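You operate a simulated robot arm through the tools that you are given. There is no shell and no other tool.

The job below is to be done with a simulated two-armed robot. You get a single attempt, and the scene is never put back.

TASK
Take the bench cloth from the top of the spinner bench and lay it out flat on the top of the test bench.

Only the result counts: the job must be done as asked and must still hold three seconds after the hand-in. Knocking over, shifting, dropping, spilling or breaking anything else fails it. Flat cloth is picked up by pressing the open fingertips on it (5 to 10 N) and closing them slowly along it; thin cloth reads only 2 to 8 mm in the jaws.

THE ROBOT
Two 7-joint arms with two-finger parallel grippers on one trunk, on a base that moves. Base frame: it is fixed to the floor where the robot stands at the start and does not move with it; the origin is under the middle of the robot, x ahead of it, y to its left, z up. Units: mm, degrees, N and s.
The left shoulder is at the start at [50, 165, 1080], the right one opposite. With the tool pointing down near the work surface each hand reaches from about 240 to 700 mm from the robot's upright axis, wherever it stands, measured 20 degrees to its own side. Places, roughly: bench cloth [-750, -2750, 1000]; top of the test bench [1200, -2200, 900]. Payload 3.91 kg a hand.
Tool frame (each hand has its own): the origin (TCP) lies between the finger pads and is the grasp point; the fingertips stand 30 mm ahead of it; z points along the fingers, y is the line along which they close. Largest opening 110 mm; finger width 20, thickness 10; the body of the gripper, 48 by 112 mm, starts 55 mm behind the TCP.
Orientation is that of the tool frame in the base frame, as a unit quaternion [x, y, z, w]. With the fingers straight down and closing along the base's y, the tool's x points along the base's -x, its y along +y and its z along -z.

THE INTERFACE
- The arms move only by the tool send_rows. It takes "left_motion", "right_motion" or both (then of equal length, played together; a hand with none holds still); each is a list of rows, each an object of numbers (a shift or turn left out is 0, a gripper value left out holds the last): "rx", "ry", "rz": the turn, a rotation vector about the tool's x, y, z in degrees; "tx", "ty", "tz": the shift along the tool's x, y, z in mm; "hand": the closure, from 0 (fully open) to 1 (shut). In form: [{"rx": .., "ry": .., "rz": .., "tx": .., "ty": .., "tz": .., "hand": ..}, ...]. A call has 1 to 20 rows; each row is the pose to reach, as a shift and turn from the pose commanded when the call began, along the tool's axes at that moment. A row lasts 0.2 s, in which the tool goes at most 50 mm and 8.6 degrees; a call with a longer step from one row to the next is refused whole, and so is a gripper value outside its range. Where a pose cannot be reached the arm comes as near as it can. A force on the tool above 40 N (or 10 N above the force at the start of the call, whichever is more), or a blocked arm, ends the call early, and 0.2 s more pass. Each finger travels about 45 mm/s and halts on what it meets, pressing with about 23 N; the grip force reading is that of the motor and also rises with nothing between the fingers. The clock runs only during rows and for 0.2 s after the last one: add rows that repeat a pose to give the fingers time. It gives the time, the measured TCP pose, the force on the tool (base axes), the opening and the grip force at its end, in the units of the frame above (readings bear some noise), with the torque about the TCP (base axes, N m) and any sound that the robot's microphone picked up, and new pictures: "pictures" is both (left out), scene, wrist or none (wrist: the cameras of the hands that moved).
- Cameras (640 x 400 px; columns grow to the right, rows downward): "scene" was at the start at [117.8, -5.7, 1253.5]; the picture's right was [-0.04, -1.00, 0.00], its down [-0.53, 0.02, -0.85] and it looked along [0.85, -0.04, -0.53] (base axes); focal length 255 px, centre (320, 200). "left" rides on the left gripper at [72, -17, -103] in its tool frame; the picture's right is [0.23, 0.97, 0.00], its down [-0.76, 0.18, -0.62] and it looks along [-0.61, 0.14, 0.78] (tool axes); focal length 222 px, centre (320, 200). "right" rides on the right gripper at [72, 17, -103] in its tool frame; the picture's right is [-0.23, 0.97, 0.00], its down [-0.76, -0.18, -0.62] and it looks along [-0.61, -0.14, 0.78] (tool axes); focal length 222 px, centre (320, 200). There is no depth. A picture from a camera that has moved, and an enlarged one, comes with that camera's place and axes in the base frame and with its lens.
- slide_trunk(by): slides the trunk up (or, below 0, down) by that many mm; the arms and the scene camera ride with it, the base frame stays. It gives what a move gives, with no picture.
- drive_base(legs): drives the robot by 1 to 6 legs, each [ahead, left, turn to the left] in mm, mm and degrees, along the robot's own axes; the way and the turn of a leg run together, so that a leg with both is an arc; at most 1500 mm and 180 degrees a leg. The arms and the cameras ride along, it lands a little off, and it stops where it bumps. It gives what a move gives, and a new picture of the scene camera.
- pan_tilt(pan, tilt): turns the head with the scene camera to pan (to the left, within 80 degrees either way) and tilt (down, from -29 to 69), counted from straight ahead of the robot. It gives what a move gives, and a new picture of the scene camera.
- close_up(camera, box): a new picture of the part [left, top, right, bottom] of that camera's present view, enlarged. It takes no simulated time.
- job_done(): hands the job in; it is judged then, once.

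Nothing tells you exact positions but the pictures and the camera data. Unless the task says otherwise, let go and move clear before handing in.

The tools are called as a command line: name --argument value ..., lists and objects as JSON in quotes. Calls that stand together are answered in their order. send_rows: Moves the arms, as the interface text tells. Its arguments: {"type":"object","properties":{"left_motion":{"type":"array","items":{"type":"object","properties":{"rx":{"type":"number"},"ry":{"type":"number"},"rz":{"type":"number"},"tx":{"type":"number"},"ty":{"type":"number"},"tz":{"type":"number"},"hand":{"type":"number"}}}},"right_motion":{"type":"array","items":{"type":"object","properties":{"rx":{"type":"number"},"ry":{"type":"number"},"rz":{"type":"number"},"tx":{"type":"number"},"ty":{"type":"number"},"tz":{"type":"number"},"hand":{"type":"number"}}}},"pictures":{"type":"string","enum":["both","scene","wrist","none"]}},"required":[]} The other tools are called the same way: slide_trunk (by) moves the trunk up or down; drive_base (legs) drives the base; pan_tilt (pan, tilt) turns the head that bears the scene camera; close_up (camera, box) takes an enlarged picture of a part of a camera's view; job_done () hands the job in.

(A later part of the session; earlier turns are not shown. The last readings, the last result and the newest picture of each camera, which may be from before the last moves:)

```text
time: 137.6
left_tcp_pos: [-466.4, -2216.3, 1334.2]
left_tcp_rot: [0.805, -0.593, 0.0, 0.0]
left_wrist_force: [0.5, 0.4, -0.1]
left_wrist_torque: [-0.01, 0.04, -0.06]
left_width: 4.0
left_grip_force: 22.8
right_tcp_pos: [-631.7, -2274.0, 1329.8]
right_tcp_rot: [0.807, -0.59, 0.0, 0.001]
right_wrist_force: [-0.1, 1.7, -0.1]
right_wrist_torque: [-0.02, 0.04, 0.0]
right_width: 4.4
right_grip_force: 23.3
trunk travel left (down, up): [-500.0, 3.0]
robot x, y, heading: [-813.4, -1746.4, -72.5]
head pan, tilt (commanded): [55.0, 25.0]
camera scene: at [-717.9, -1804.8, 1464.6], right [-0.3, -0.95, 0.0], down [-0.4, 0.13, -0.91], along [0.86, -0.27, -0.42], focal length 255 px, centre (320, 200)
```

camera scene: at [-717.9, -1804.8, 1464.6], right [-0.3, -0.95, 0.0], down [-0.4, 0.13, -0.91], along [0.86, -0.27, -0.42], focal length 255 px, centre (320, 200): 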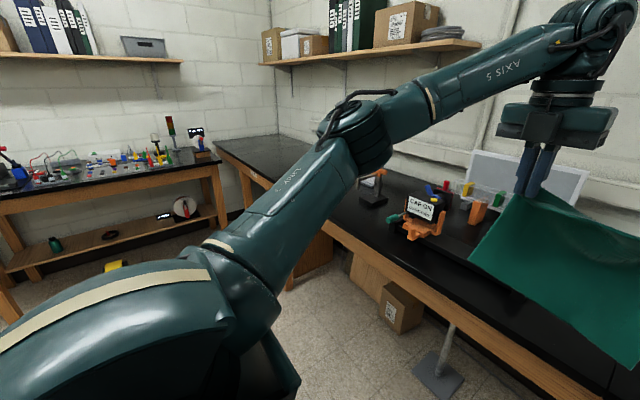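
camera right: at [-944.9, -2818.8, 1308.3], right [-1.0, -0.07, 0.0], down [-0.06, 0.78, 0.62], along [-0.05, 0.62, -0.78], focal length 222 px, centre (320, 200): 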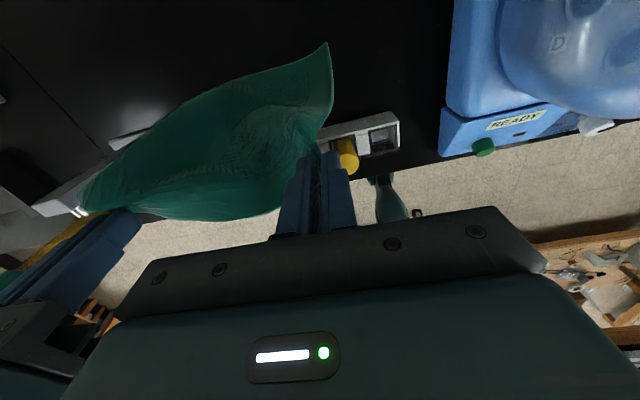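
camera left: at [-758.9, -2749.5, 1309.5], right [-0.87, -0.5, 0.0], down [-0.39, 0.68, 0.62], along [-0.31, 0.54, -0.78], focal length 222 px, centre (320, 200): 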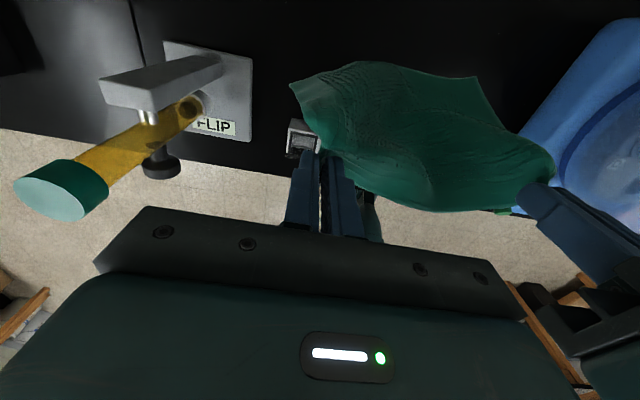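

The test bench top in the corner is clear. I'll continue left along the bench.

drive_base --legs '[[0, 1200, 0]]'

pan_tilt --pan 30 --tilt 25

```text
time: 148.3
left_tcp_pos: [673.8, -1839.0, 1334.5]
left_tcp_rot: [0.811, -0.585, 0.0, 0.0]
left_wrist_force: [0.9, -0.4, -0.9]
left_wrist_torque: [-0.03, 0.03, -0.04]
left_width: 3.8
left_grip_force: 22.9
right_tcp_pos: [509.0, -1899.7, 1329.9]
right_tcp_rot: [0.812, -0.583, 0.0, 0.001]
right_wrist_force: [-0.6, 0.0, 0.6]
right_wrist_torque: [0.0, 0.03, 0.0]
right_width: 4.6
right_grip_force: 22.2
trunk travel left (down, up): [-500.0, 3.0]
robot x, y, heading: [315.7, -1377.7, -71.2]
head pan, tilt (commanded): [55.0, 25.0]
camera scene: at [413.7, -1432.7, 1464.6], right [-0.28, -0.96, 0.0], down [-0.41, 0.12, -0.91], along [0.87, -0.25, -0.42], focal length 255 px, centre (320, 200)
```

scene: 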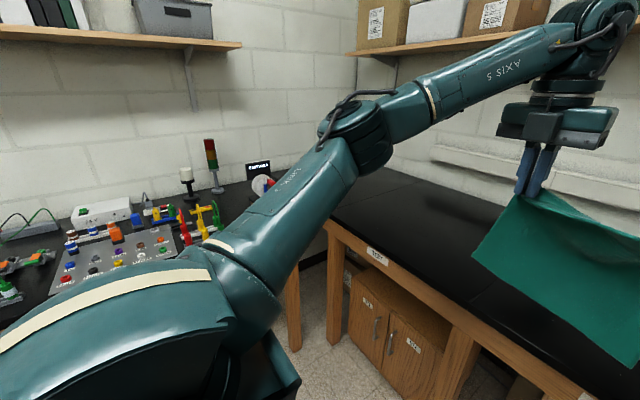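

```text
time: 149.2
left_tcp_pos: [672.9, -1837.2, 1333.6]
left_tcp_rot: [0.811, -0.585, 0.0, -0.001]
left_wrist_force: [-0.6, 0.1, 0.4]
left_wrist_torque: [0.0, 0.02, -0.02]
left_width: 4.1
left_grip_force: 22.7
right_tcp_pos: [508.5, -1900.7, 1330.7]
right_tcp_rot: [0.812, -0.583, -0.001, 0.001]
right_wrist_force: [-0.5, 0.2, -0.5]
right_wrist_torque: [-0.02, 0.01, -0.04]
right_width: 4.5
right_grip_force: 23.3
trunk travel left (down, up): [-500.0, 3.0]
robot x, y, heading: [316.7, -1380.2, -71.3]
head pan, tilt (commanded): [30.0, 25.0]
camera scene: at [394.5, -1467.6, 1464.6], right [-0.66, -0.75, 0.0], down [-0.32, 0.28, -0.91], along [0.68, -0.6, -0.42], focal length 255 px, centre (320, 200)
```

scene: 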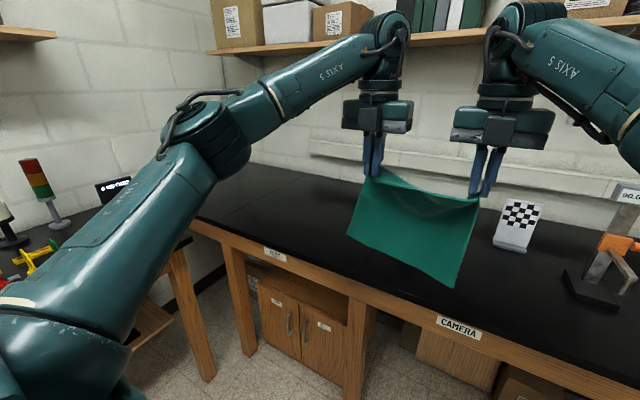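

I can see the TEST label (u ≈ -508) and the clear black top above it. I'll zoom to find the seam between the test bench and the camera bench.

close_up --camera "scene" --box '[170, 150, 410, 300]'

```text
2.67 times, centred on (290, 225) of scene
camera zoom: at [394.5, -1467.6, 1464.6], right [-0.66, -0.75, 0.0], down [-0.32, 0.28, -0.91], along [0.68, -0.6, -0.42], focal length 680 px, centre (400, 133)
```

zoom: 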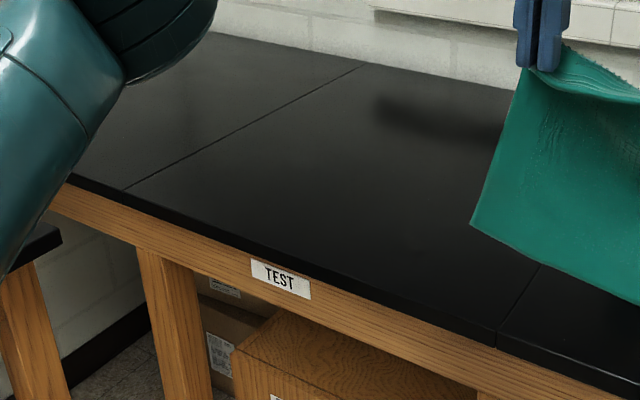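

The test bench lies between the two seams (u ≈ -817 to -175), so I want the cloth centred near u = -500. I'll correct the heading and shift left 500 mm (the hands are about 100 mm left of my axis).

drive_base --legs '[[0, 0, -1.7], [0, 500, 0]]'

pan_tilt --pan 10 --tilt 35

```text
time: 154.4
left_tcp_pos: [1134.2, -1705.8, 1333.6]
left_tcp_rot: [0.801, -0.598, 0.0, 0.0]
left_wrist_force: [0.3, -0.2, 0.0]
left_wrist_torque: [0.0, 0.0, 0.01]
left_width: 4.0
left_grip_force: 23.6
right_tcp_pos: [966.9, -1761.8, 1328.7]
right_tcp_rot: [0.802, -0.597, -0.001, 0.001]
right_wrist_force: [0.1, -0.2, 0.2]
right_wrist_torque: [-0.02, 0.0, 0.02]
right_width: 4.3
right_grip_force: 22.4
trunk travel left (down, up): [-500.0, 3.0]
robot x, y, heading: [792.7, -1233.2, -73.0]
head pan, tilt (commanded): [30.0, 25.0]
camera scene: at [867.5, -1325.7, 1464.6], right [-0.68, -0.73, 0.0], down [-0.31, 0.29, -0.91], along [0.66, -0.62, -0.42], focal length 255 px, centre (320, 200)
```

scene: 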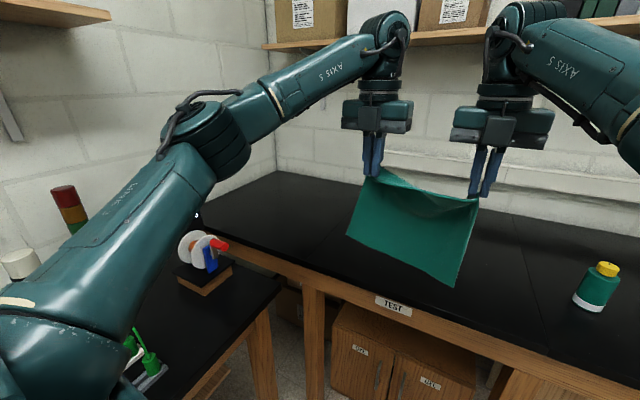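

```text
time: 155.2
left_tcp_pos: [1133.9, -1705.6, 1334.1]
left_tcp_rot: [0.801, -0.598, 0.001, 0.0]
left_wrist_force: [-0.4, -0.1, -0.1]
left_wrist_torque: [-0.01, 0.03, -0.03]
left_width: 4.3
left_grip_force: 23.3
right_tcp_pos: [969.0, -1762.1, 1329.3]
right_tcp_rot: [0.803, -0.596, 0.0, 0.001]
right_wrist_force: [0.6, 0.5, -0.5]
right_wrist_torque: [-0.01, 0.03, -0.02]
right_width: 4.5
right_grip_force: 23.0
trunk travel left (down, up): [-500.0, 3.0]
robot x, y, heading: [793.8, -1234.3, -73.3]
head pan, tilt (commanded): [10.0, 35.0]
camera scene: at [840.0, -1341.2, 1448.9], right [-0.89, -0.45, 0.0], down [-0.26, 0.51, -0.82], along [0.37, -0.73, -0.57], focal length 255 px, centre (320, 200)
```

scene: 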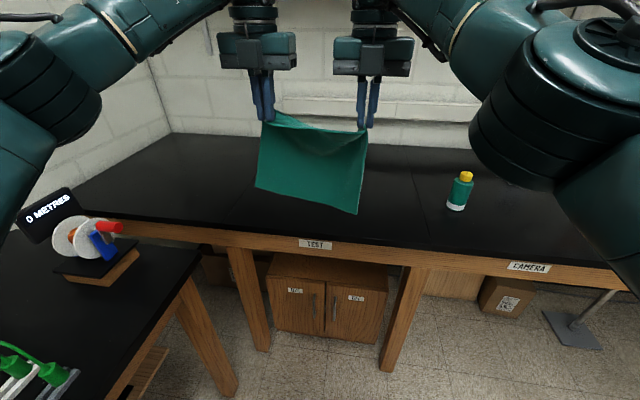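

I'm aligned; hands are in front of the test bench at u ≈ -500. I'll lower the hands so the cloth's lower edge will pass about 40 mm above the bench, then drive ahead.

send_rows --left_motion '[{"tz": 14}, {"tz": 28}, {"tz": 42}, {"tz": 56}, {"tz": 70}, {"tz": 84}, {"tz": 98}, {"tz": 112}, {"tz": 126}, {"tz": 140}, {"tz": 140}]' --right_motion '[{"tz": 13.5}, {"tz": 27}, {"tz": 40.5}, {"tz": 54}, {"tz": 67.5}, {"tz": 81}, {"tz": 94.5}, {"tz": 108}, {"tz": 122}, {"tz": 135.5}, {"tz": 135.5}]' --pictures "scene"

drive_base --legs '[[250, 0, 0]]'

```text
time: 157.6
left_tcp_pos: [1133.3, -1704.5, 1193.5]
left_tcp_rot: [0.801, -0.599, 0.0, 0.0]
left_wrist_force: [-0.7, 0.1, 0.2]
left_wrist_torque: [0.01, 0.01, -0.02]
left_width: 4.2
left_grip_force: 23.8
right_tcp_pos: [966.9, -1760.4, 1194.9]
right_tcp_rot: [0.803, -0.596, -0.001, 0.001]
right_wrist_force: [-0.6, 1.2, 0.3]
right_wrist_torque: [-0.03, -0.01, -0.02]
right_width: 4.1
right_grip_force: 22.7
trunk travel left (down, up): [-500.0, 3.0]
robot x, y, heading: [793.9, -1233.8, -73.1]
head pan, tilt (commanded): [10.0, 35.0]
camera scene: at [839.8, -1341.1, 1448.9], right [-0.89, -0.45, 0.0], down [-0.26, 0.51, -0.82], along [0.37, -0.73, -0.57], focal length 255 px, centre (320, 200)
```

scene: 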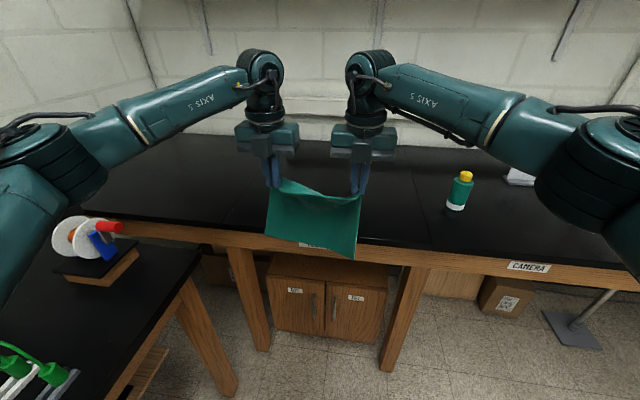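

```text
time: 159.5
left_tcp_pos: [1209.2, -1944.6, 1192.6]
left_tcp_rot: [0.802, -0.597, -0.001, 0.0]
left_wrist_force: [0.0, 0.8, -0.6]
left_wrist_torque: [0.01, 0.0, -0.01]
left_width: 4.3
left_grip_force: 23.0
right_tcp_pos: [1041.7, -2001.2, 1196.6]
right_tcp_rot: [0.804, -0.595, 0.0, 0.001]
right_wrist_force: [-0.2, 0.3, 0.6]
right_wrist_torque: [0.0, 0.01, 0.02]
right_width: 4.4
right_grip_force: 23.0
trunk travel left (down, up): [-500.0, 3.0]
robot x, y, heading: [863.8, -1474.6, -73.0]
head pan, tilt (commanded): [10.0, 35.0]
camera scene: at [913.7, -1582.4, 1448.8], right [-0.89, -0.45, 0.0], down [-0.26, 0.51, -0.82], along [0.37, -0.73, -0.57], focal length 255 px, centre (320, 200)
```

scene: 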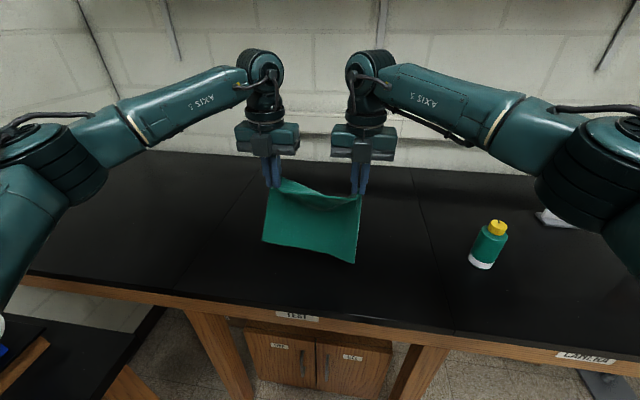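

The cloth hangs over the test bench, centred near u = -500 with a bottle well off to the right. I'll drive ahead another 185 mm so the hands come deeper over the bench.

drive_base --legs '[[185, 0, 0]]'

close_up --camera "scene" --box '[200, 150, 440, 350]'

```text
time: 161.0
left_tcp_pos: [1263.9, -2123.2, 1193.4]
left_tcp_rot: [0.802, -0.597, 0.0, 0.0]
left_wrist_force: [0.4, -0.4, -0.4]
left_wrist_torque: [0.02, 0.05, -0.02]
left_width: 3.9
left_grip_force: 22.9
right_tcp_pos: [1097.4, -2178.7, 1194.8]
right_tcp_rot: [0.804, -0.594, 0.0, 0.001]
right_wrist_force: [0.2, -0.1, 0.4]
right_wrist_torque: [0.01, 0.05, 0.01]
right_width: 4.1
right_grip_force: 22.9
trunk travel left (down, up): [-500.0, 3.0]
robot x, y, heading: [918.8, -1653.1, -73.1]
head pan, tilt (commanded): [10.0, 35.0]
camera scene: at [968.3, -1760.5, 1448.8], right [-0.89, -0.45, 0.0], down [-0.26, 0.51, -0.82], along [0.37, -0.73, -0.57], focal length 255 px, centre (320, 200)
```

scene: 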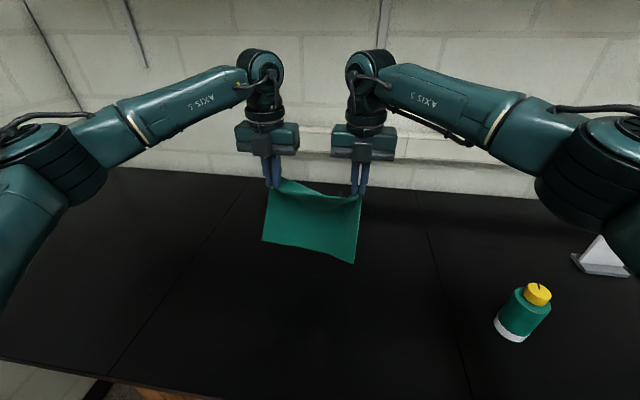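

```text
2.00 times, centred on (320, 250) of scene
camera zoom: at [968.3, -1760.5, 1448.8], right [-0.89, -0.45, 0.0], down [-0.26, 0.51, -0.82], along [0.37, -0.73, -0.57], focal length 510 px, centre (320, 100)
```

zoom: 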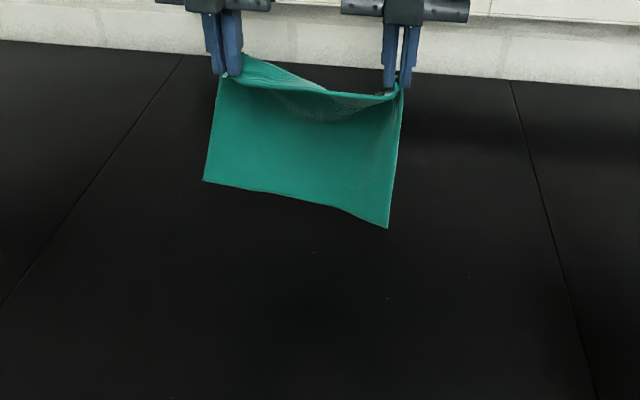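

The cloth hangs with its free edge bowing slightly away from me – ideal for laying it down toward myself. I'll extend the hands 40 mm and lower until the free edge is about to touch.

send_rows --left_motion '[{"tx": 10}, {"tx": 20}, {"tx": 30}, {"tx": 40}, {"tx": 40, "tz": 8}, {"tx": 40, "tz": 16}, {"tx": 40, "tz": 24}, {"tx": 40, "tz": 32}, {"tx": 40, "tz": 32}]' --right_motion '[{"tx": 10}, {"tx": 20}, {"tx": 30}, {"tx": 40}, {"tx": 40, "tz": 8}, {"tx": 40, "tz": 16}, {"tx": 40, "tz": 24}, {"tx": 40, "tz": 32}, {"tx": 40, "tz": 32}]' --pictures "both"

close_up --camera "scene" --box '[200, 150, 440, 350]'

```text
time: 163.0
left_tcp_pos: [1274.1, -2161.0, 1161.9]
left_tcp_rot: [0.803, -0.596, 0.001, 0.0]
left_wrist_force: [1.0, -1.1, -0.7]
left_wrist_torque: [0.01, 0.02, -0.02]
left_width: 3.9
left_grip_force: 22.9
right_tcp_pos: [1109.0, -2217.7, 1163.5]
right_tcp_rot: [0.805, -0.594, -0.001, 0.001]
right_wrist_force: [0.1, -0.6, 0.0]
right_wrist_torque: [0.01, -0.02, -0.01]
right_width: 4.3
right_grip_force: 23.4
trunk travel left (down, up): [-500.0, 3.0]
robot x, y, heading: [920.8, -1655.3, -73.0]
head pan, tilt (commanded): [10.0, 35.0]
camera scene: at [968.0, -1759.8, 1448.9], right [-0.89, -0.45, 0.0], down [-0.26, 0.51, -0.82], along [0.37, -0.73, -0.57], focal length 255 px, centre (320, 200)
camera right: at [1114.0, -2291.3, 1268.5], right [-1.0, -0.07, 0.0], down [-0.05, 0.78, 0.62], along [-0.04, 0.62, -0.78], focal length 222 px, centre (320, 200)
camera left: at [1312.2, -2225.6, 1266.0], right [-0.87, -0.5, 0.0], down [-0.39, 0.68, 0.62], along [-0.31, 0.54, -0.78], focal length 222 px, centre (320, 200)
```

scene: 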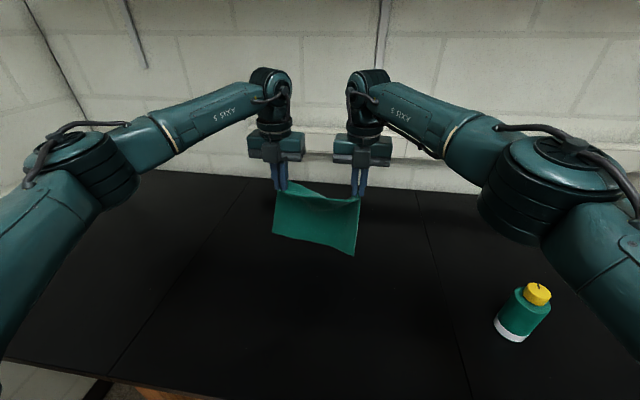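
right: 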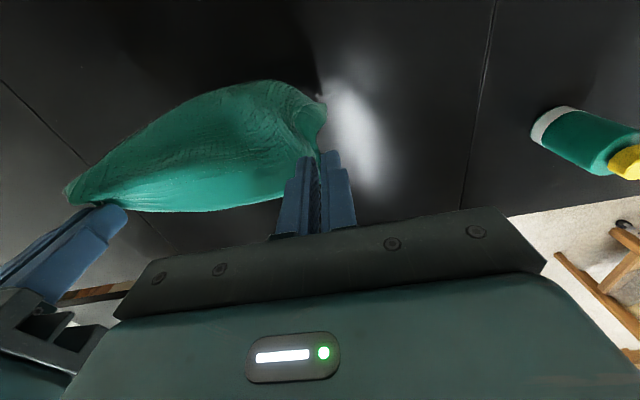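
left: 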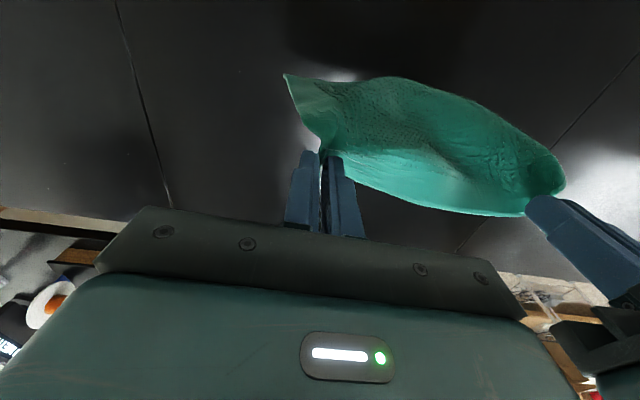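

```text
2.00 times, centred on (320, 250) of scene
camera zoom: at [968.0, -1759.8, 1448.9], right [-0.89, -0.45, 0.0], down [-0.26, 0.51, -0.82], along [0.37, -0.73, -0.57], focal length 510 px, centre (320, 100)
```

zoom: 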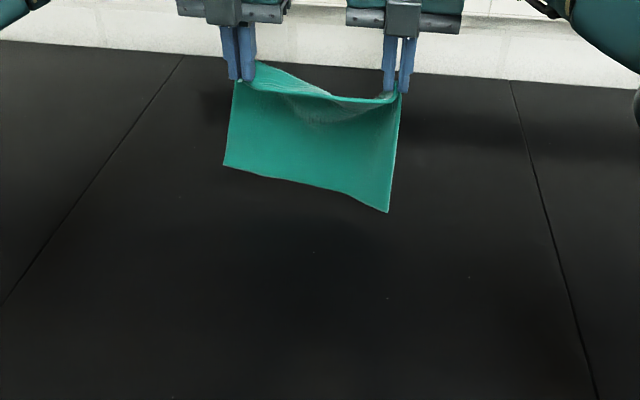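

The free edge is about 15 mm above the bench. Now I'll lay it down: hands move down and back toward me together; first half of the path, then a look.

send_rows --left_motion '[{"tz": 6, "tx": -6}, {"tz": 12, "tx": -13}, {"tz": 20, "tx": -22}, {"tz": 28, "tx": -31}, {"tz": 36, "tx": -39}, {"tz": 44, "tx": -47}, {"tz": 52, "tx": -54}, {"tz": 60, "tx": -61}, {"tz": 68, "tx": -68}, {"tz": 76, "tx": -75}, {"tz": 84, "tx": -82}, {"tz": 92, "tx": -88}, {"tz": 100, "tx": -94}, {"tz": 107, "tx": -99}]' --right_motion '[{"tz": 6, "tx": -7}, {"tz": 12, "tx": -15}, {"tz": 20, "tx": -25}, {"tz": 28, "tx": -34}, {"tz": 36, "tx": -42}, {"tz": 44, "tx": -50}, {"tz": 52, "tx": -57}, {"tz": 60, "tx": -64}, {"tz": 68, "tx": -71}, {"tz": 76, "tx": -78}, {"tz": 84, "tx": -85}, {"tz": 92, "tx": -92}, {"tz": 100, "tx": -99}, {"tz": 107, "tx": -105}]' --pictures "both"

close_up --camera "scene" --box '[200, 150, 440, 350]'

```text
time: 166.0
left_tcp_pos: [1246.8, -2066.7, 1054.2]
left_tcp_rot: [0.803, -0.596, -0.001, 0.0]
left_wrist_force: [0.2, 0.0, -1.0]
left_wrist_torque: [-0.01, 0.0, 0.0]
left_width: 4.4
left_grip_force: 22.8
right_tcp_pos: [1078.1, -2116.8, 1056.5]
right_tcp_rot: [0.804, -0.594, -0.001, 0.0]
right_wrist_force: [0.0, -0.4, -1.0]
right_wrist_torque: [-0.01, 0.01, 0.01]
right_width: 4.2
right_grip_force: 23.2
trunk travel left (down, up): [-500.0, 3.0]
robot x, y, heading: [918.6, -1650.8, -72.6]
head pan, tilt (commanded): [10.0, 35.0]
camera scene: at [968.1, -1759.9, 1448.9], right [-0.89, -0.45, 0.0], down [-0.26, 0.51, -0.82], along [0.37, -0.73, -0.57], focal length 255 px, centre (320, 200)
camera right: at [1082.5, -2190.6, 1162.3], right [-1.0, -0.07, 0.0], down [-0.05, 0.78, 0.62], along [-0.04, 0.62, -0.78], focal length 222 px, centre (320, 200)
camera left: at [1284.4, -2130.0, 1158.8], right [-0.87, -0.5, 0.0], down [-0.39, 0.68, 0.62], along [-0.31, 0.54, -0.78], focal length 222 px, centre (320, 200)
```

scene: 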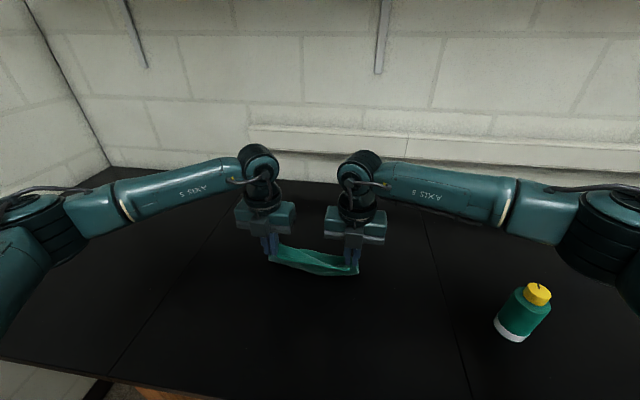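
right: 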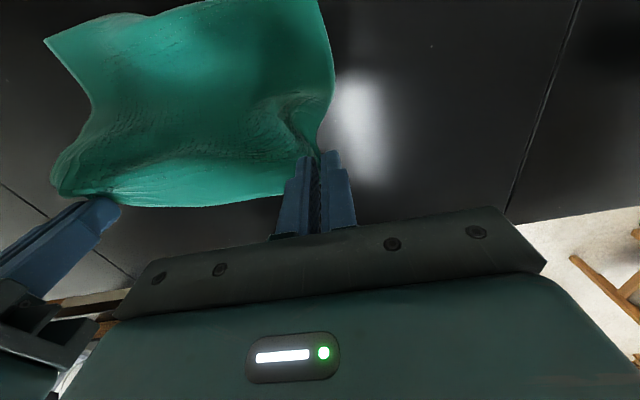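
left: 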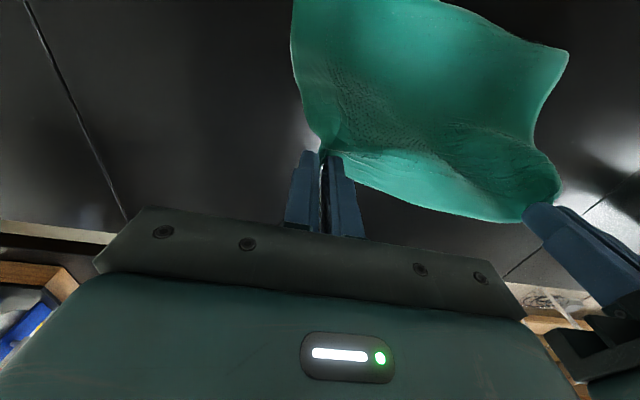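

```text
2.00 times, centred on (320, 250) of scene
camera zoom: at [968.1, -1759.9, 1448.9], right [-0.89, -0.45, 0.0], down [-0.26, 0.51, -0.82], along [0.37, -0.73, -0.57], focal length 510 px, centre (320, 100)
```

zoom: 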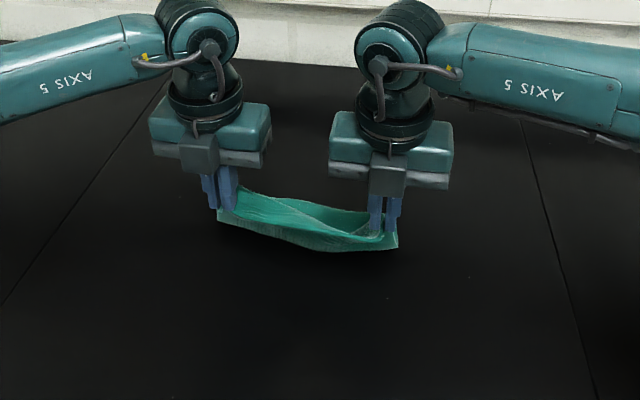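

The free edge lies spread out on the bench away from me. Continuing the second half of the path, down to just above the surface.

send_rows --left_motion '[{"tz": 8, "tx": -7}, {"tz": 16, "tx": -14}, {"tz": 24, "tx": -21}, {"tz": 32, "tx": -28}, {"tz": 40, "tx": -35}, {"tz": 48, "tx": -42}, {"tz": 56, "tx": -49}, {"tz": 64, "tx": -56}, {"tz": 72, "tx": -63}, {"tz": 80, "tx": -70}, {"tz": 87, "tx": -76}, {"tz": 92, "tx": -81}, {"tz": 92, "tx": -81}]' --right_motion '[{"tz": 8, "tx": -7}, {"tz": 16, "tx": -14}, {"tz": 24, "tx": -21}, {"tz": 32, "tx": -28}, {"tz": 40, "tx": -35}, {"tz": 48, "tx": -42}, {"tz": 56, "tx": -49}, {"tz": 64, "tx": -56}, {"tz": 72, "tx": -63}, {"tz": 80, "tx": -70}, {"tz": 88, "tx": -77}, {"tz": 94, "tx": -83}, {"tz": 94, "tx": -83}]' --pictures "both"

close_up --camera "scene" --box '[200, 150, 440, 350]'

```text
time: 168.8
left_tcp_pos: [1224.1, -1988.6, 963.0]
left_tcp_rot: [0.803, -0.596, -0.001, 0.001]
left_wrist_force: [1.5, -0.2, -0.2]
left_wrist_torque: [0.02, 0.01, -0.01]
left_width: 4.2
left_grip_force: 22.7
right_tcp_pos: [1052.8, -2035.8, 960.9]
right_tcp_rot: [0.804, -0.594, -0.001, 0.001]
right_wrist_force: [-0.2, -0.2, -0.6]
right_wrist_torque: [0.01, 0.0, -0.02]
right_width: 4.2
right_grip_force: 23.2
trunk travel left (down, up): [-500.0, 3.0]
robot x, y, heading: [920.0, -1656.4, -73.2]
head pan, tilt (commanded): [10.0, 35.0]
camera scene: at [968.1, -1759.9, 1448.9], right [-0.89, -0.45, 0.0], down [-0.26, 0.51, -0.82], along [0.37, -0.73, -0.57], focal length 255 px, centre (320, 200)
camera right: at [1058.2, -2111.4, 1067.8], right [-1.0, -0.07, 0.0], down [-0.05, 0.78, 0.62], along [-0.04, 0.62, -0.78], focal length 222 px, centre (320, 200)
camera left: at [1261.2, -2052.6, 1066.9], right [-0.87, -0.5, 0.0], down [-0.39, 0.68, 0.62], along [-0.31, 0.54, -0.78], focal length 222 px, centre (320, 200)
```

scene: 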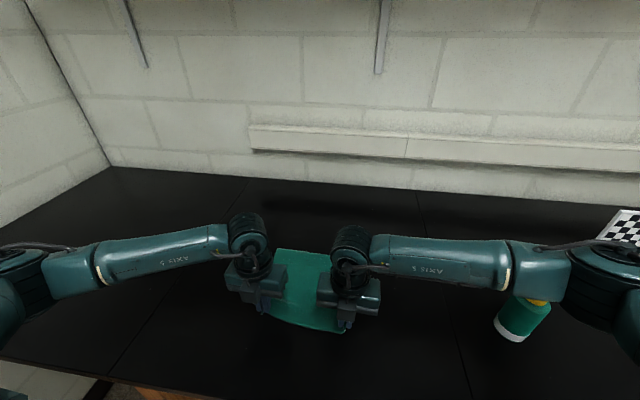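
right: 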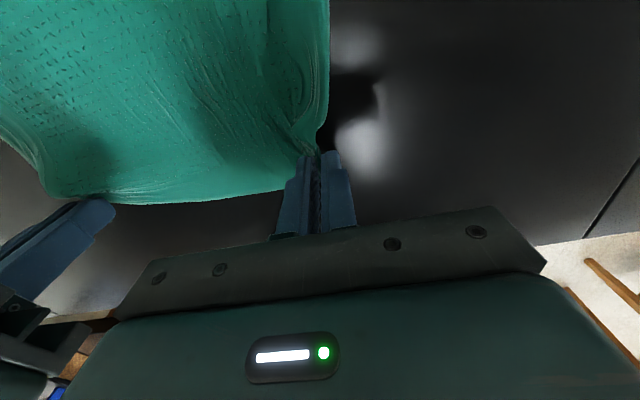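
left: 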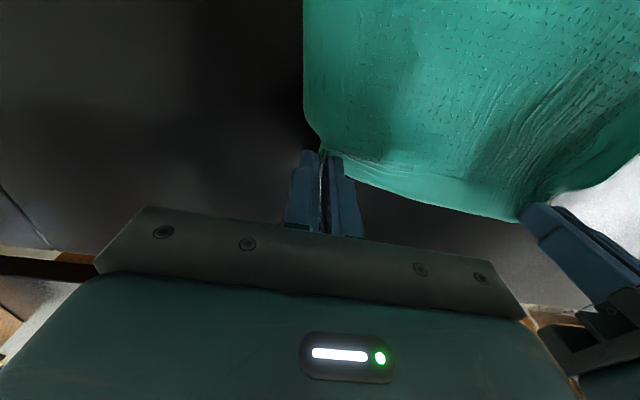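

```text
2.00 times, centred on (320, 250) of scene
camera zoom: at [968.1, -1759.9, 1448.9], right [-0.89, -0.45, 0.0], down [-0.26, 0.51, -0.82], along [0.37, -0.73, -0.57], focal length 510 px, centre (320, 100)
```

zoom: 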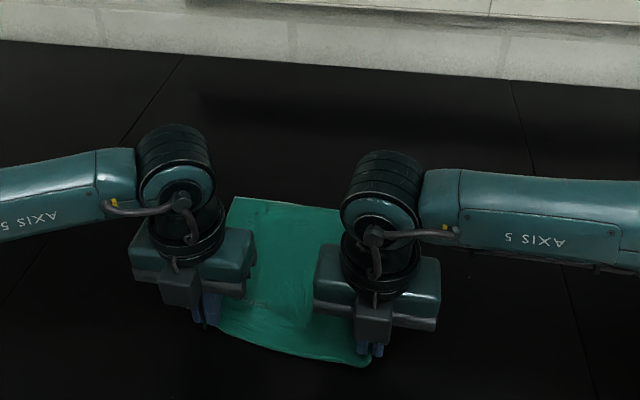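

The cloth is nearly laid. I'll lower the last few millimetres, pull back and spread slightly to tension it flat before letting go.

send_rows --left_motion '[{"tz": 2, "tx": -4, "ty": -1}, {"tz": 4, "tx": -8, "ty": -2}, {"tz": 6, "tx": -12, "ty": -3}, {"tz": 6, "tx": -14, "ty": -4}, {"tz": 6, "tx": -14, "ty": -4}]' --right_motion '[{"tz": 2, "tx": -4, "ty": 1}, {"tz": 3.5, "tx": -8, "ty": 2}, {"tz": 5, "tx": -12, "ty": 3}, {"tz": 5, "tx": -14, "ty": 4}, {"tz": 5, "tx": -14, "ty": 4}]' --pictures "wrist"

```text
time: 170.0
left_tcp_pos: [1222.6, -1972.9, 957.5]
left_tcp_rot: [0.802, -0.597, 0.0, 0.0]
left_wrist_force: [-1.7, -0.1, -0.2]
left_wrist_torque: [0.01, 0.05, 0.01]
left_width: 4.0
left_grip_force: 23.0
right_tcp_pos: [1045.6, -2026.4, 956.4]
right_tcp_rot: [0.805, -0.593, 0.0, 0.001]
right_wrist_force: [1.7, -0.2, 0.1]
right_wrist_torque: [0.01, -0.06, -0.04]
right_width: 4.0
right_grip_force: 23.0
trunk travel left (down, up): [-500.0, 3.0]
robot x, y, heading: [922.7, -1649.0, -72.8]
head pan, tilt (commanded): [10.0, 35.0]
camera right: at [1051.1, -2099.4, 1062.3], right [-1.0, -0.07, 0.0], down [-0.05, 0.78, 0.62], along [-0.04, 0.62, -0.78], focal length 222 px, centre (320, 200)
camera left: at [1260.7, -2038.3, 1061.1], right [-0.87, -0.5, 0.0], down [-0.39, 0.68, 0.62], along [-0.31, 0.54, -0.78], focal length 222 px, centre (320, 200)
```

right: 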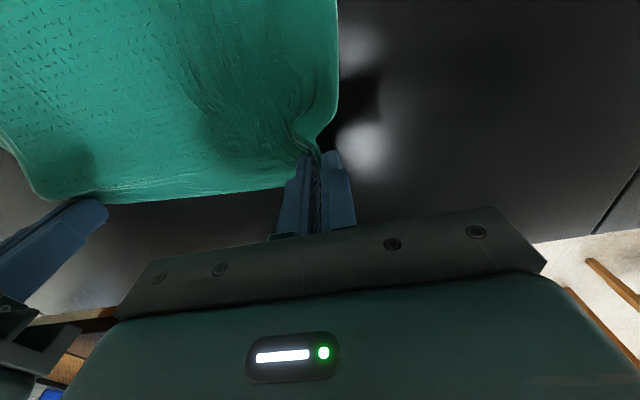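
left: 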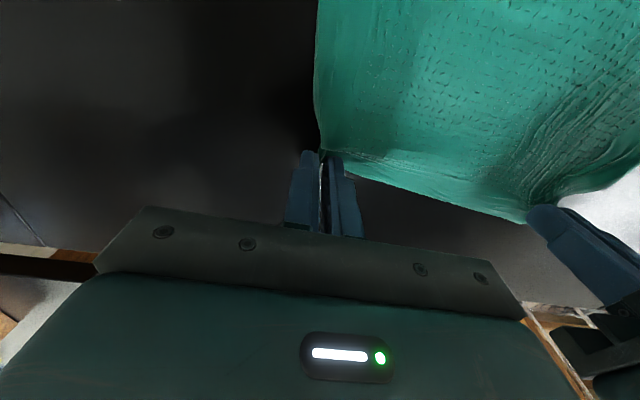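

The edge is taut with about 1.7 N side tension. Now I'll open both jaws slowly and look.

send_rows --left_motion '[{"hand": 0.95}, {"hand": 0.9}, {"hand": 0.85}, {"hand": 0.8}, {"hand": 0.75}, {"hand": 0.7}, {"hand": 0.65}, {"hand": 0.6}, {"hand": 0.6}]' --right_motion '[{"hand": 0.95}, {"hand": 0.9}, {"hand": 0.85}, {"hand": 0.8}, {"hand": 0.75}, {"hand": 0.7}, {"hand": 0.65}, {"hand": 0.6}, {"hand": 0.6}]' --pictures "wrist"

close_up --camera "left" --box '[200, 60, 440, 220]'

close_up --camera "right" --box '[200, 60, 440, 220]'

```text
time: 172.0
left_tcp_pos: [1222.7, -1973.7, 958.4]
left_tcp_rot: [0.802, -0.597, 0.0, 0.0]
left_wrist_force: [1.2, -0.6, 0.1]
left_wrist_torque: [0.04, 0.02, 0.03]
left_width: 43.7
left_grip_force: 0.0
right_tcp_pos: [1045.7, -2026.1, 957.8]
right_tcp_rot: [0.805, -0.594, 0.0, 0.0]
right_wrist_force: [-0.9, -0.5, 0.2]
right_wrist_torque: [0.01, 0.03, -0.01]
right_width: 43.8
right_grip_force: 0.0
trunk travel left (down, up): [-500.0, 3.0]
robot x, y, heading: [920.0, -1652.8, -73.1]
head pan, tilt (commanded): [10.0, 35.0]
camera right: at [1051.0, -2099.5, 1062.3], right [-1.0, -0.07, 0.0], down [-0.05, 0.78, 0.62], along [-0.04, 0.62, -0.78], focal length 222 px, centre (320, 200)
camera left: at [1260.7, -2038.4, 1061.1], right [-0.87, -0.5, 0.0], down [-0.39, 0.68, 0.62], along [-0.31, 0.54, -0.78], focal length 222 px, centre (320, 200)
```

right: 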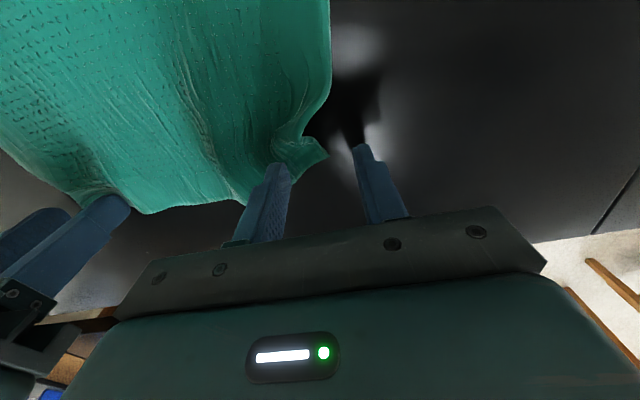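
left: 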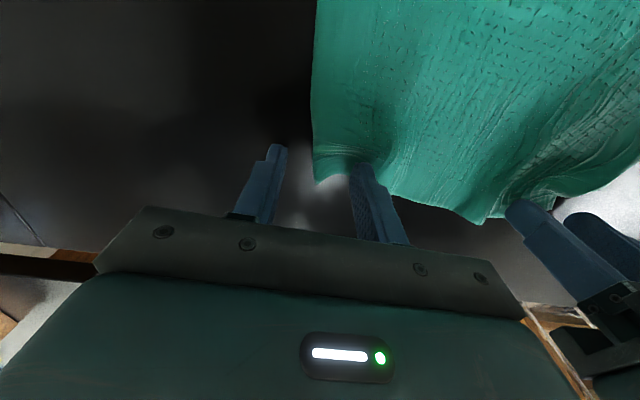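

```text
2.50 times, centred on (320, 140) of left
camera zoom: at [1260.7, -2038.4, 1061.1], right [-0.87, -0.5, 0.0], down [-0.39, 0.68, 0.62], along [-0.31, 0.54, -0.78], focal length 555 px, centre (320, 350)
```

zoom: 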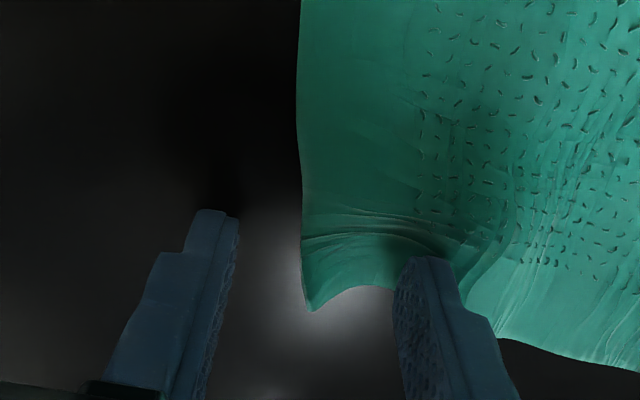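

```text
2.50 times, centred on (320, 140) of right
camera zoom: at [1051.0, -2099.5, 1062.3], right [-1.0, -0.07, 0.0], down [-0.05, 0.78, 0.62], along [-0.04, 0.62, -0.78], focal length 555 px, centre (320, 350)
```

zoom: 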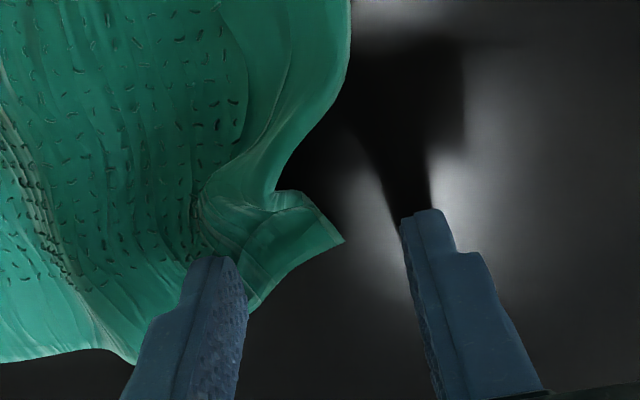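

Both corners are released; the left looks nearly flat, the right has a fold left. I'll lift the hands straight up and view the cloth from above.

send_rows --left_motion '[{"tz": -3}, {"tz": -10}, {"tz": -25}, {"tz": -50}, {"tz": -80}, {"tz": -110}, {"tz": -140}, {"tz": -140, "ty": -40}, {"tz": -140, "ty": -80}, {"tz": -140, "ty": -120}]' --right_motion '[{"tz": -3}, {"tz": -10}, {"tz": -25}, {"tz": -50}, {"tz": -80}, {"tz": -110}, {"tz": -140}, {"tz": -140, "ty": 40}, {"tz": -140, "ty": 80}, {"tz": -140, "ty": 120}]' --pictures "both"

close_up --camera "scene" --box '[200, 200, 440, 350]'

```text
time: 174.2
left_tcp_pos: [1338.1, -1936.3, 1093.6]
left_tcp_rot: [0.803, -0.597, 0.0, 0.0]
left_wrist_force: [-0.4, -0.5, -0.4]
left_wrist_torque: [0.0, 0.03, 0.03]
left_width: 43.9
left_grip_force: 0.0
right_tcp_pos: [929.8, -2058.8, 1097.2]
right_tcp_rot: [0.804, -0.594, 0.001, -0.001]
right_wrist_force: [-0.6, -0.1, 0.2]
right_wrist_torque: [0.0, -0.02, -0.02]
right_width: 43.9
right_grip_force: 0.0
trunk travel left (down, up): [-500.0, 3.0]
robot x, y, heading: [921.0, -1652.2, -72.9]
head pan, tilt (commanded): [10.0, 35.0]
camera scene: at [967.5, -1759.2, 1449.0], right [-0.89, -0.45, 0.0], down [-0.26, 0.51, -0.82], along [0.37, -0.73, -0.57], focal length 255 px, centre (320, 200)
camera right: at [935.2, -2133.0, 1202.7], right [-1.0, -0.07, 0.0], down [-0.05, 0.78, 0.62], along [-0.04, 0.62, -0.78], focal length 222 px, centre (320, 200)
camera left: at [1375.0, -2001.7, 1198.8], right [-0.87, -0.5, 0.0], down [-0.39, 0.68, 0.62], along [-0.31, 0.54, -0.78], focal length 222 px, centre (320, 200)
```

scene: 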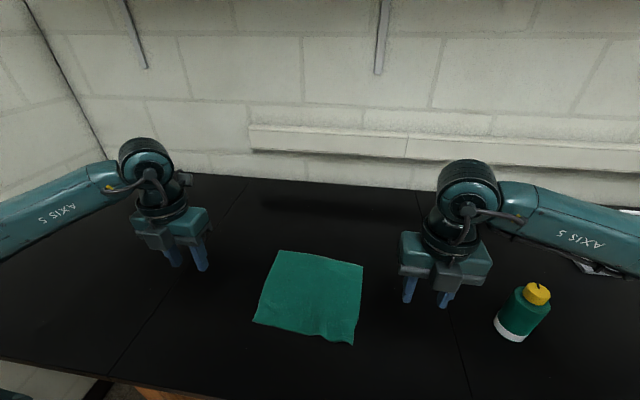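
right: 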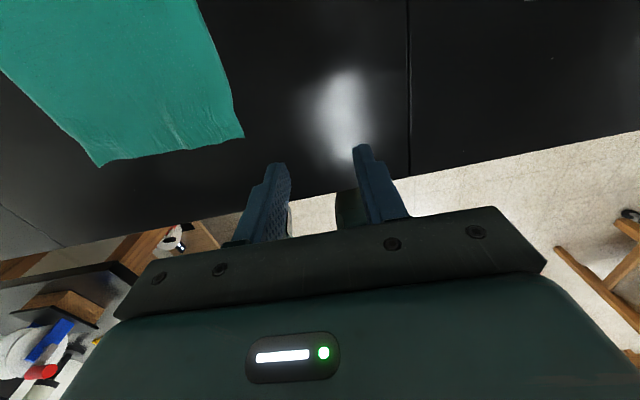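
left: 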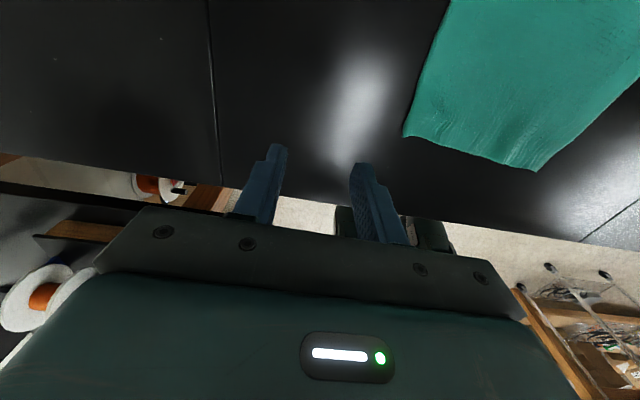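

```text
2.67 times, centred on (320, 275) of scene
camera zoom: at [967.5, -1759.2, 1449.0], right [-0.89, -0.45, 0.0], down [-0.26, 0.51, -0.82], along [0.37, -0.73, -0.57], focal length 680 px, centre (320, 0)
```

zoom: 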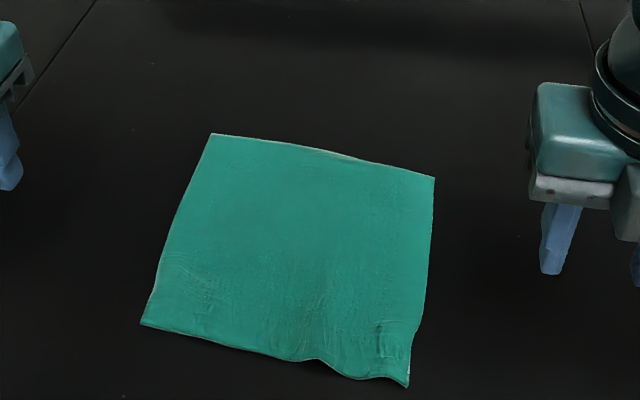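

The cloth lies spread out on the test bench, with only small ripples along the near edge. I'll look closer to judge them.

close_up --camera "scene" --box '[245, 290, 375, 355]'

close_up --camera "right" --box '[40, 40, 280, 190]'

close_up --camera "left" --box '[380, 20, 640, 190]'

```text
4.92 times, centred on (310, 322) of scene
camera zoom: at [967.5, -1759.2, 1449.0], right [-0.89, -0.45, 0.0], down [-0.26, 0.51, -0.82], along [0.37, -0.73, -0.57], focal length 1255 px, centre (369, -403)
```

zoom: 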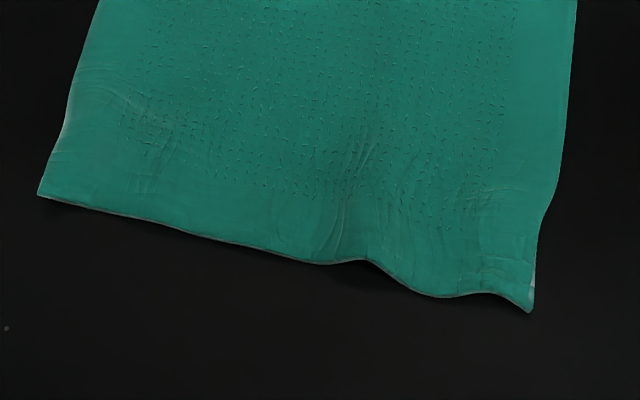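

```text
2.67 times, centred on (160, 115) of right
camera zoom: at [935.2, -2133.0, 1202.7], right [-1.0, -0.07, 0.0], down [-0.05, 0.78, 0.62], along [-0.04, 0.62, -0.78], focal length 592 px, centre (747, 427)
```

zoom: 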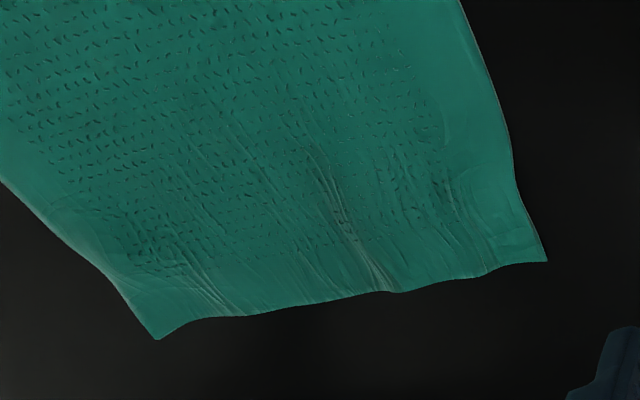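

```text
2.35 times, centred on (510, 105) of left
camera zoom: at [1375.0, -2001.7, 1198.8], right [-0.87, -0.5, 0.0], down [-0.39, 0.68, 0.62], along [-0.31, 0.54, -0.78], focal length 523 px, centre (-127, 424)
```

zoom: 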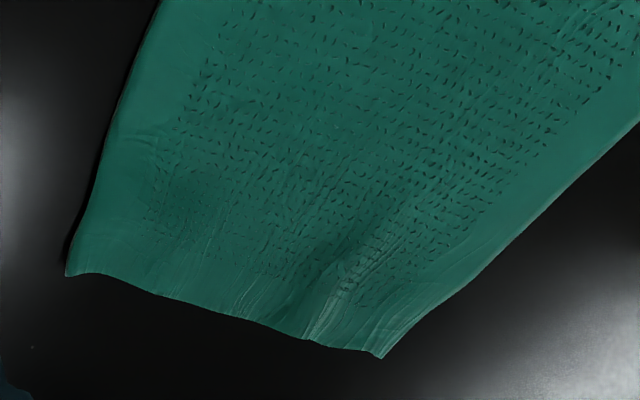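

The cloth is well spread with only low ripples near the front edge. I'll do one gentle "ironing" pass: closed fingertips pressed lightly and drawn diagonally outward over both front corners.

send_rows --left_motion '[{"hand": 1.0, "ty": 25, "tx": 8}, {"ty": 50, "tx": 16}, {"ty": 75, "tx": 24}, {"ty": 100, "tx": 32}, {"ty": 125, "tx": 40}, {"ty": 147, "tx": 45}, {"ty": 147, "tx": 45, "tz": 35}, {"ty": 147, "tx": 45, "tz": 70}, {"ty": 147, "tx": 45, "tz": 100}, {"ty": 147, "tx": 45, "tz": 120}, {"ty": 147, "tx": 45, "tz": 128}, {"ty": 147, "tx": 45, "tz": 128}]' --right_motion '[{"hand": 1.0, "ty": -25, "tx": 7}, {"ty": -50, "tx": 14}, {"ty": -75, "tx": 21}, {"ty": -100, "tx": 28}, {"ty": -125, "tx": 34}, {"ty": -143, "tx": 37}, {"ty": -143, "tx": 37, "tz": 35}, {"ty": -143, "tx": 37, "tz": 70}, {"ty": -143, "tx": 37, "tz": 100}, {"ty": -143, "tx": 37, "tz": 122}, {"ty": -143, "tx": 37, "tz": 130}, {"ty": -143, "tx": 37, "tz": 130}]' --pictures "both"

```text
time: 176.8
left_tcp_pos: [1210.8, -2024.4, 970.4]
left_tcp_rot: [0.803, -0.596, 0.0, 0.0]
left_wrist_force: [-0.3, -0.1, 1.4]
left_wrist_torque: [0.03, -0.02, 0.02]
left_width: 0.0
left_grip_force: 23.2
right_tcp_pos: [1078.7, -2052.9, 967.8]
right_tcp_rot: [0.804, -0.595, 0.0, 0.001]
right_wrist_force: [-0.6, 0.2, 0.2]
right_wrist_torque: [-0.03, 0.01, 0.0]
right_width: 0.0
right_grip_force: 23.5
trunk travel left (down, up): [-500.0, 3.0]
robot x, y, heading: [921.3, -1649.1, -72.9]
head pan, tilt (commanded): [10.0, 35.0]
camera scene: at [968.1, -1759.8, 1448.9], right [-0.89, -0.45, 0.0], down [-0.26, 0.51, -0.82], along [0.37, -0.73, -0.57], focal length 255 px, centre (320, 200)
camera right: at [1083.7, -2127.6, 1072.9], right [-1.0, -0.07, 0.0], down [-0.05, 0.78, 0.62], along [-0.04, 0.62, -0.78], focal length 222 px, centre (320, 200)
camera left: at [1247.3, -2088.3, 1074.0], right [-0.87, -0.5, 0.0], down [-0.39, 0.68, 0.62], along [-0.31, 0.54, -0.78], focal length 222 px, centre (320, 200)
```

scene: 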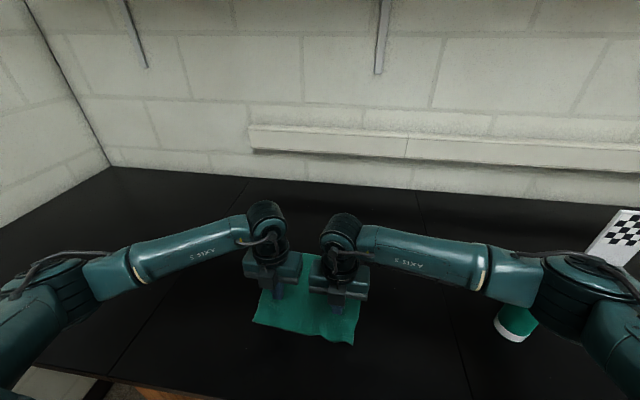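
right: 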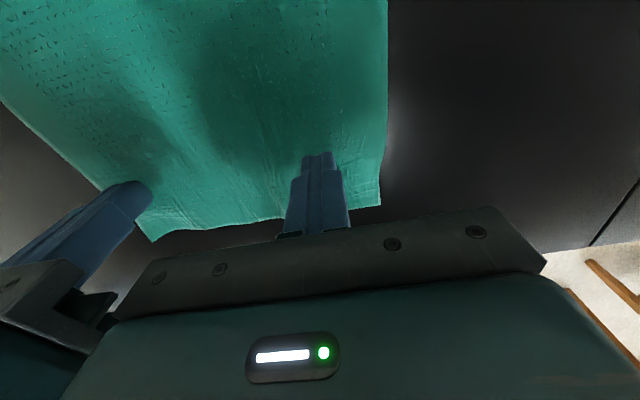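
left: 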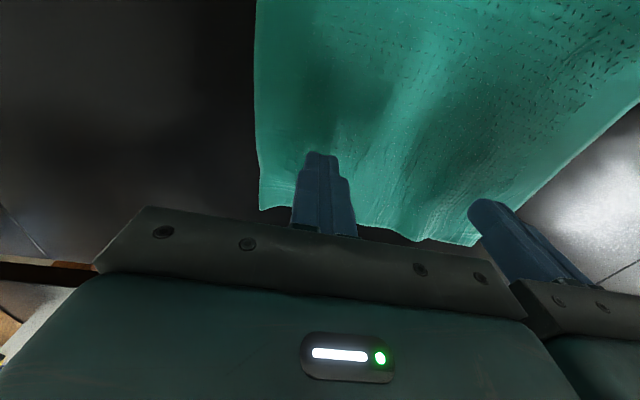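

The fingertips are about 15 mm above the cloth. I'll lower to a light press.

send_rows --left_motion '[{"tz": 4}, {"tz": 8}, {"tz": 11}, {"tz": 14}, {"tz": 15.5}, {"tz": 15.5}]' --right_motion '[{"tz": 4}, {"tz": 7}, {"tz": 10}, {"tz": 12}, {"tz": 13.5}, {"tz": 13.5}]' --pictures "none"

```text
time: 178.2
left_tcp_pos: [1210.4, -2023.7, 955.0]
left_tcp_rot: [0.802, -0.597, 0.0, 0.0]
left_wrist_force: [0.5, 0.2, 4.6]
left_wrist_torque: [0.02, 0.03, -0.01]
left_width: 0.0
left_grip_force: 23.2
right_tcp_pos: [1079.0, -2052.9, 955.4]
right_tcp_rot: [0.804, -0.594, 0.0, 0.001]
right_wrist_force: [1.6, -0.2, 2.8]
right_wrist_torque: [-0.01, -0.02, -0.03]
right_width: 0.0
right_grip_force: 23.4
trunk travel left (down, up): [-500.0, 3.0]
robot x, y, heading: [918.7, -1649.0, -72.9]
head pan, tilt (commanded): [10.0, 35.0]
```

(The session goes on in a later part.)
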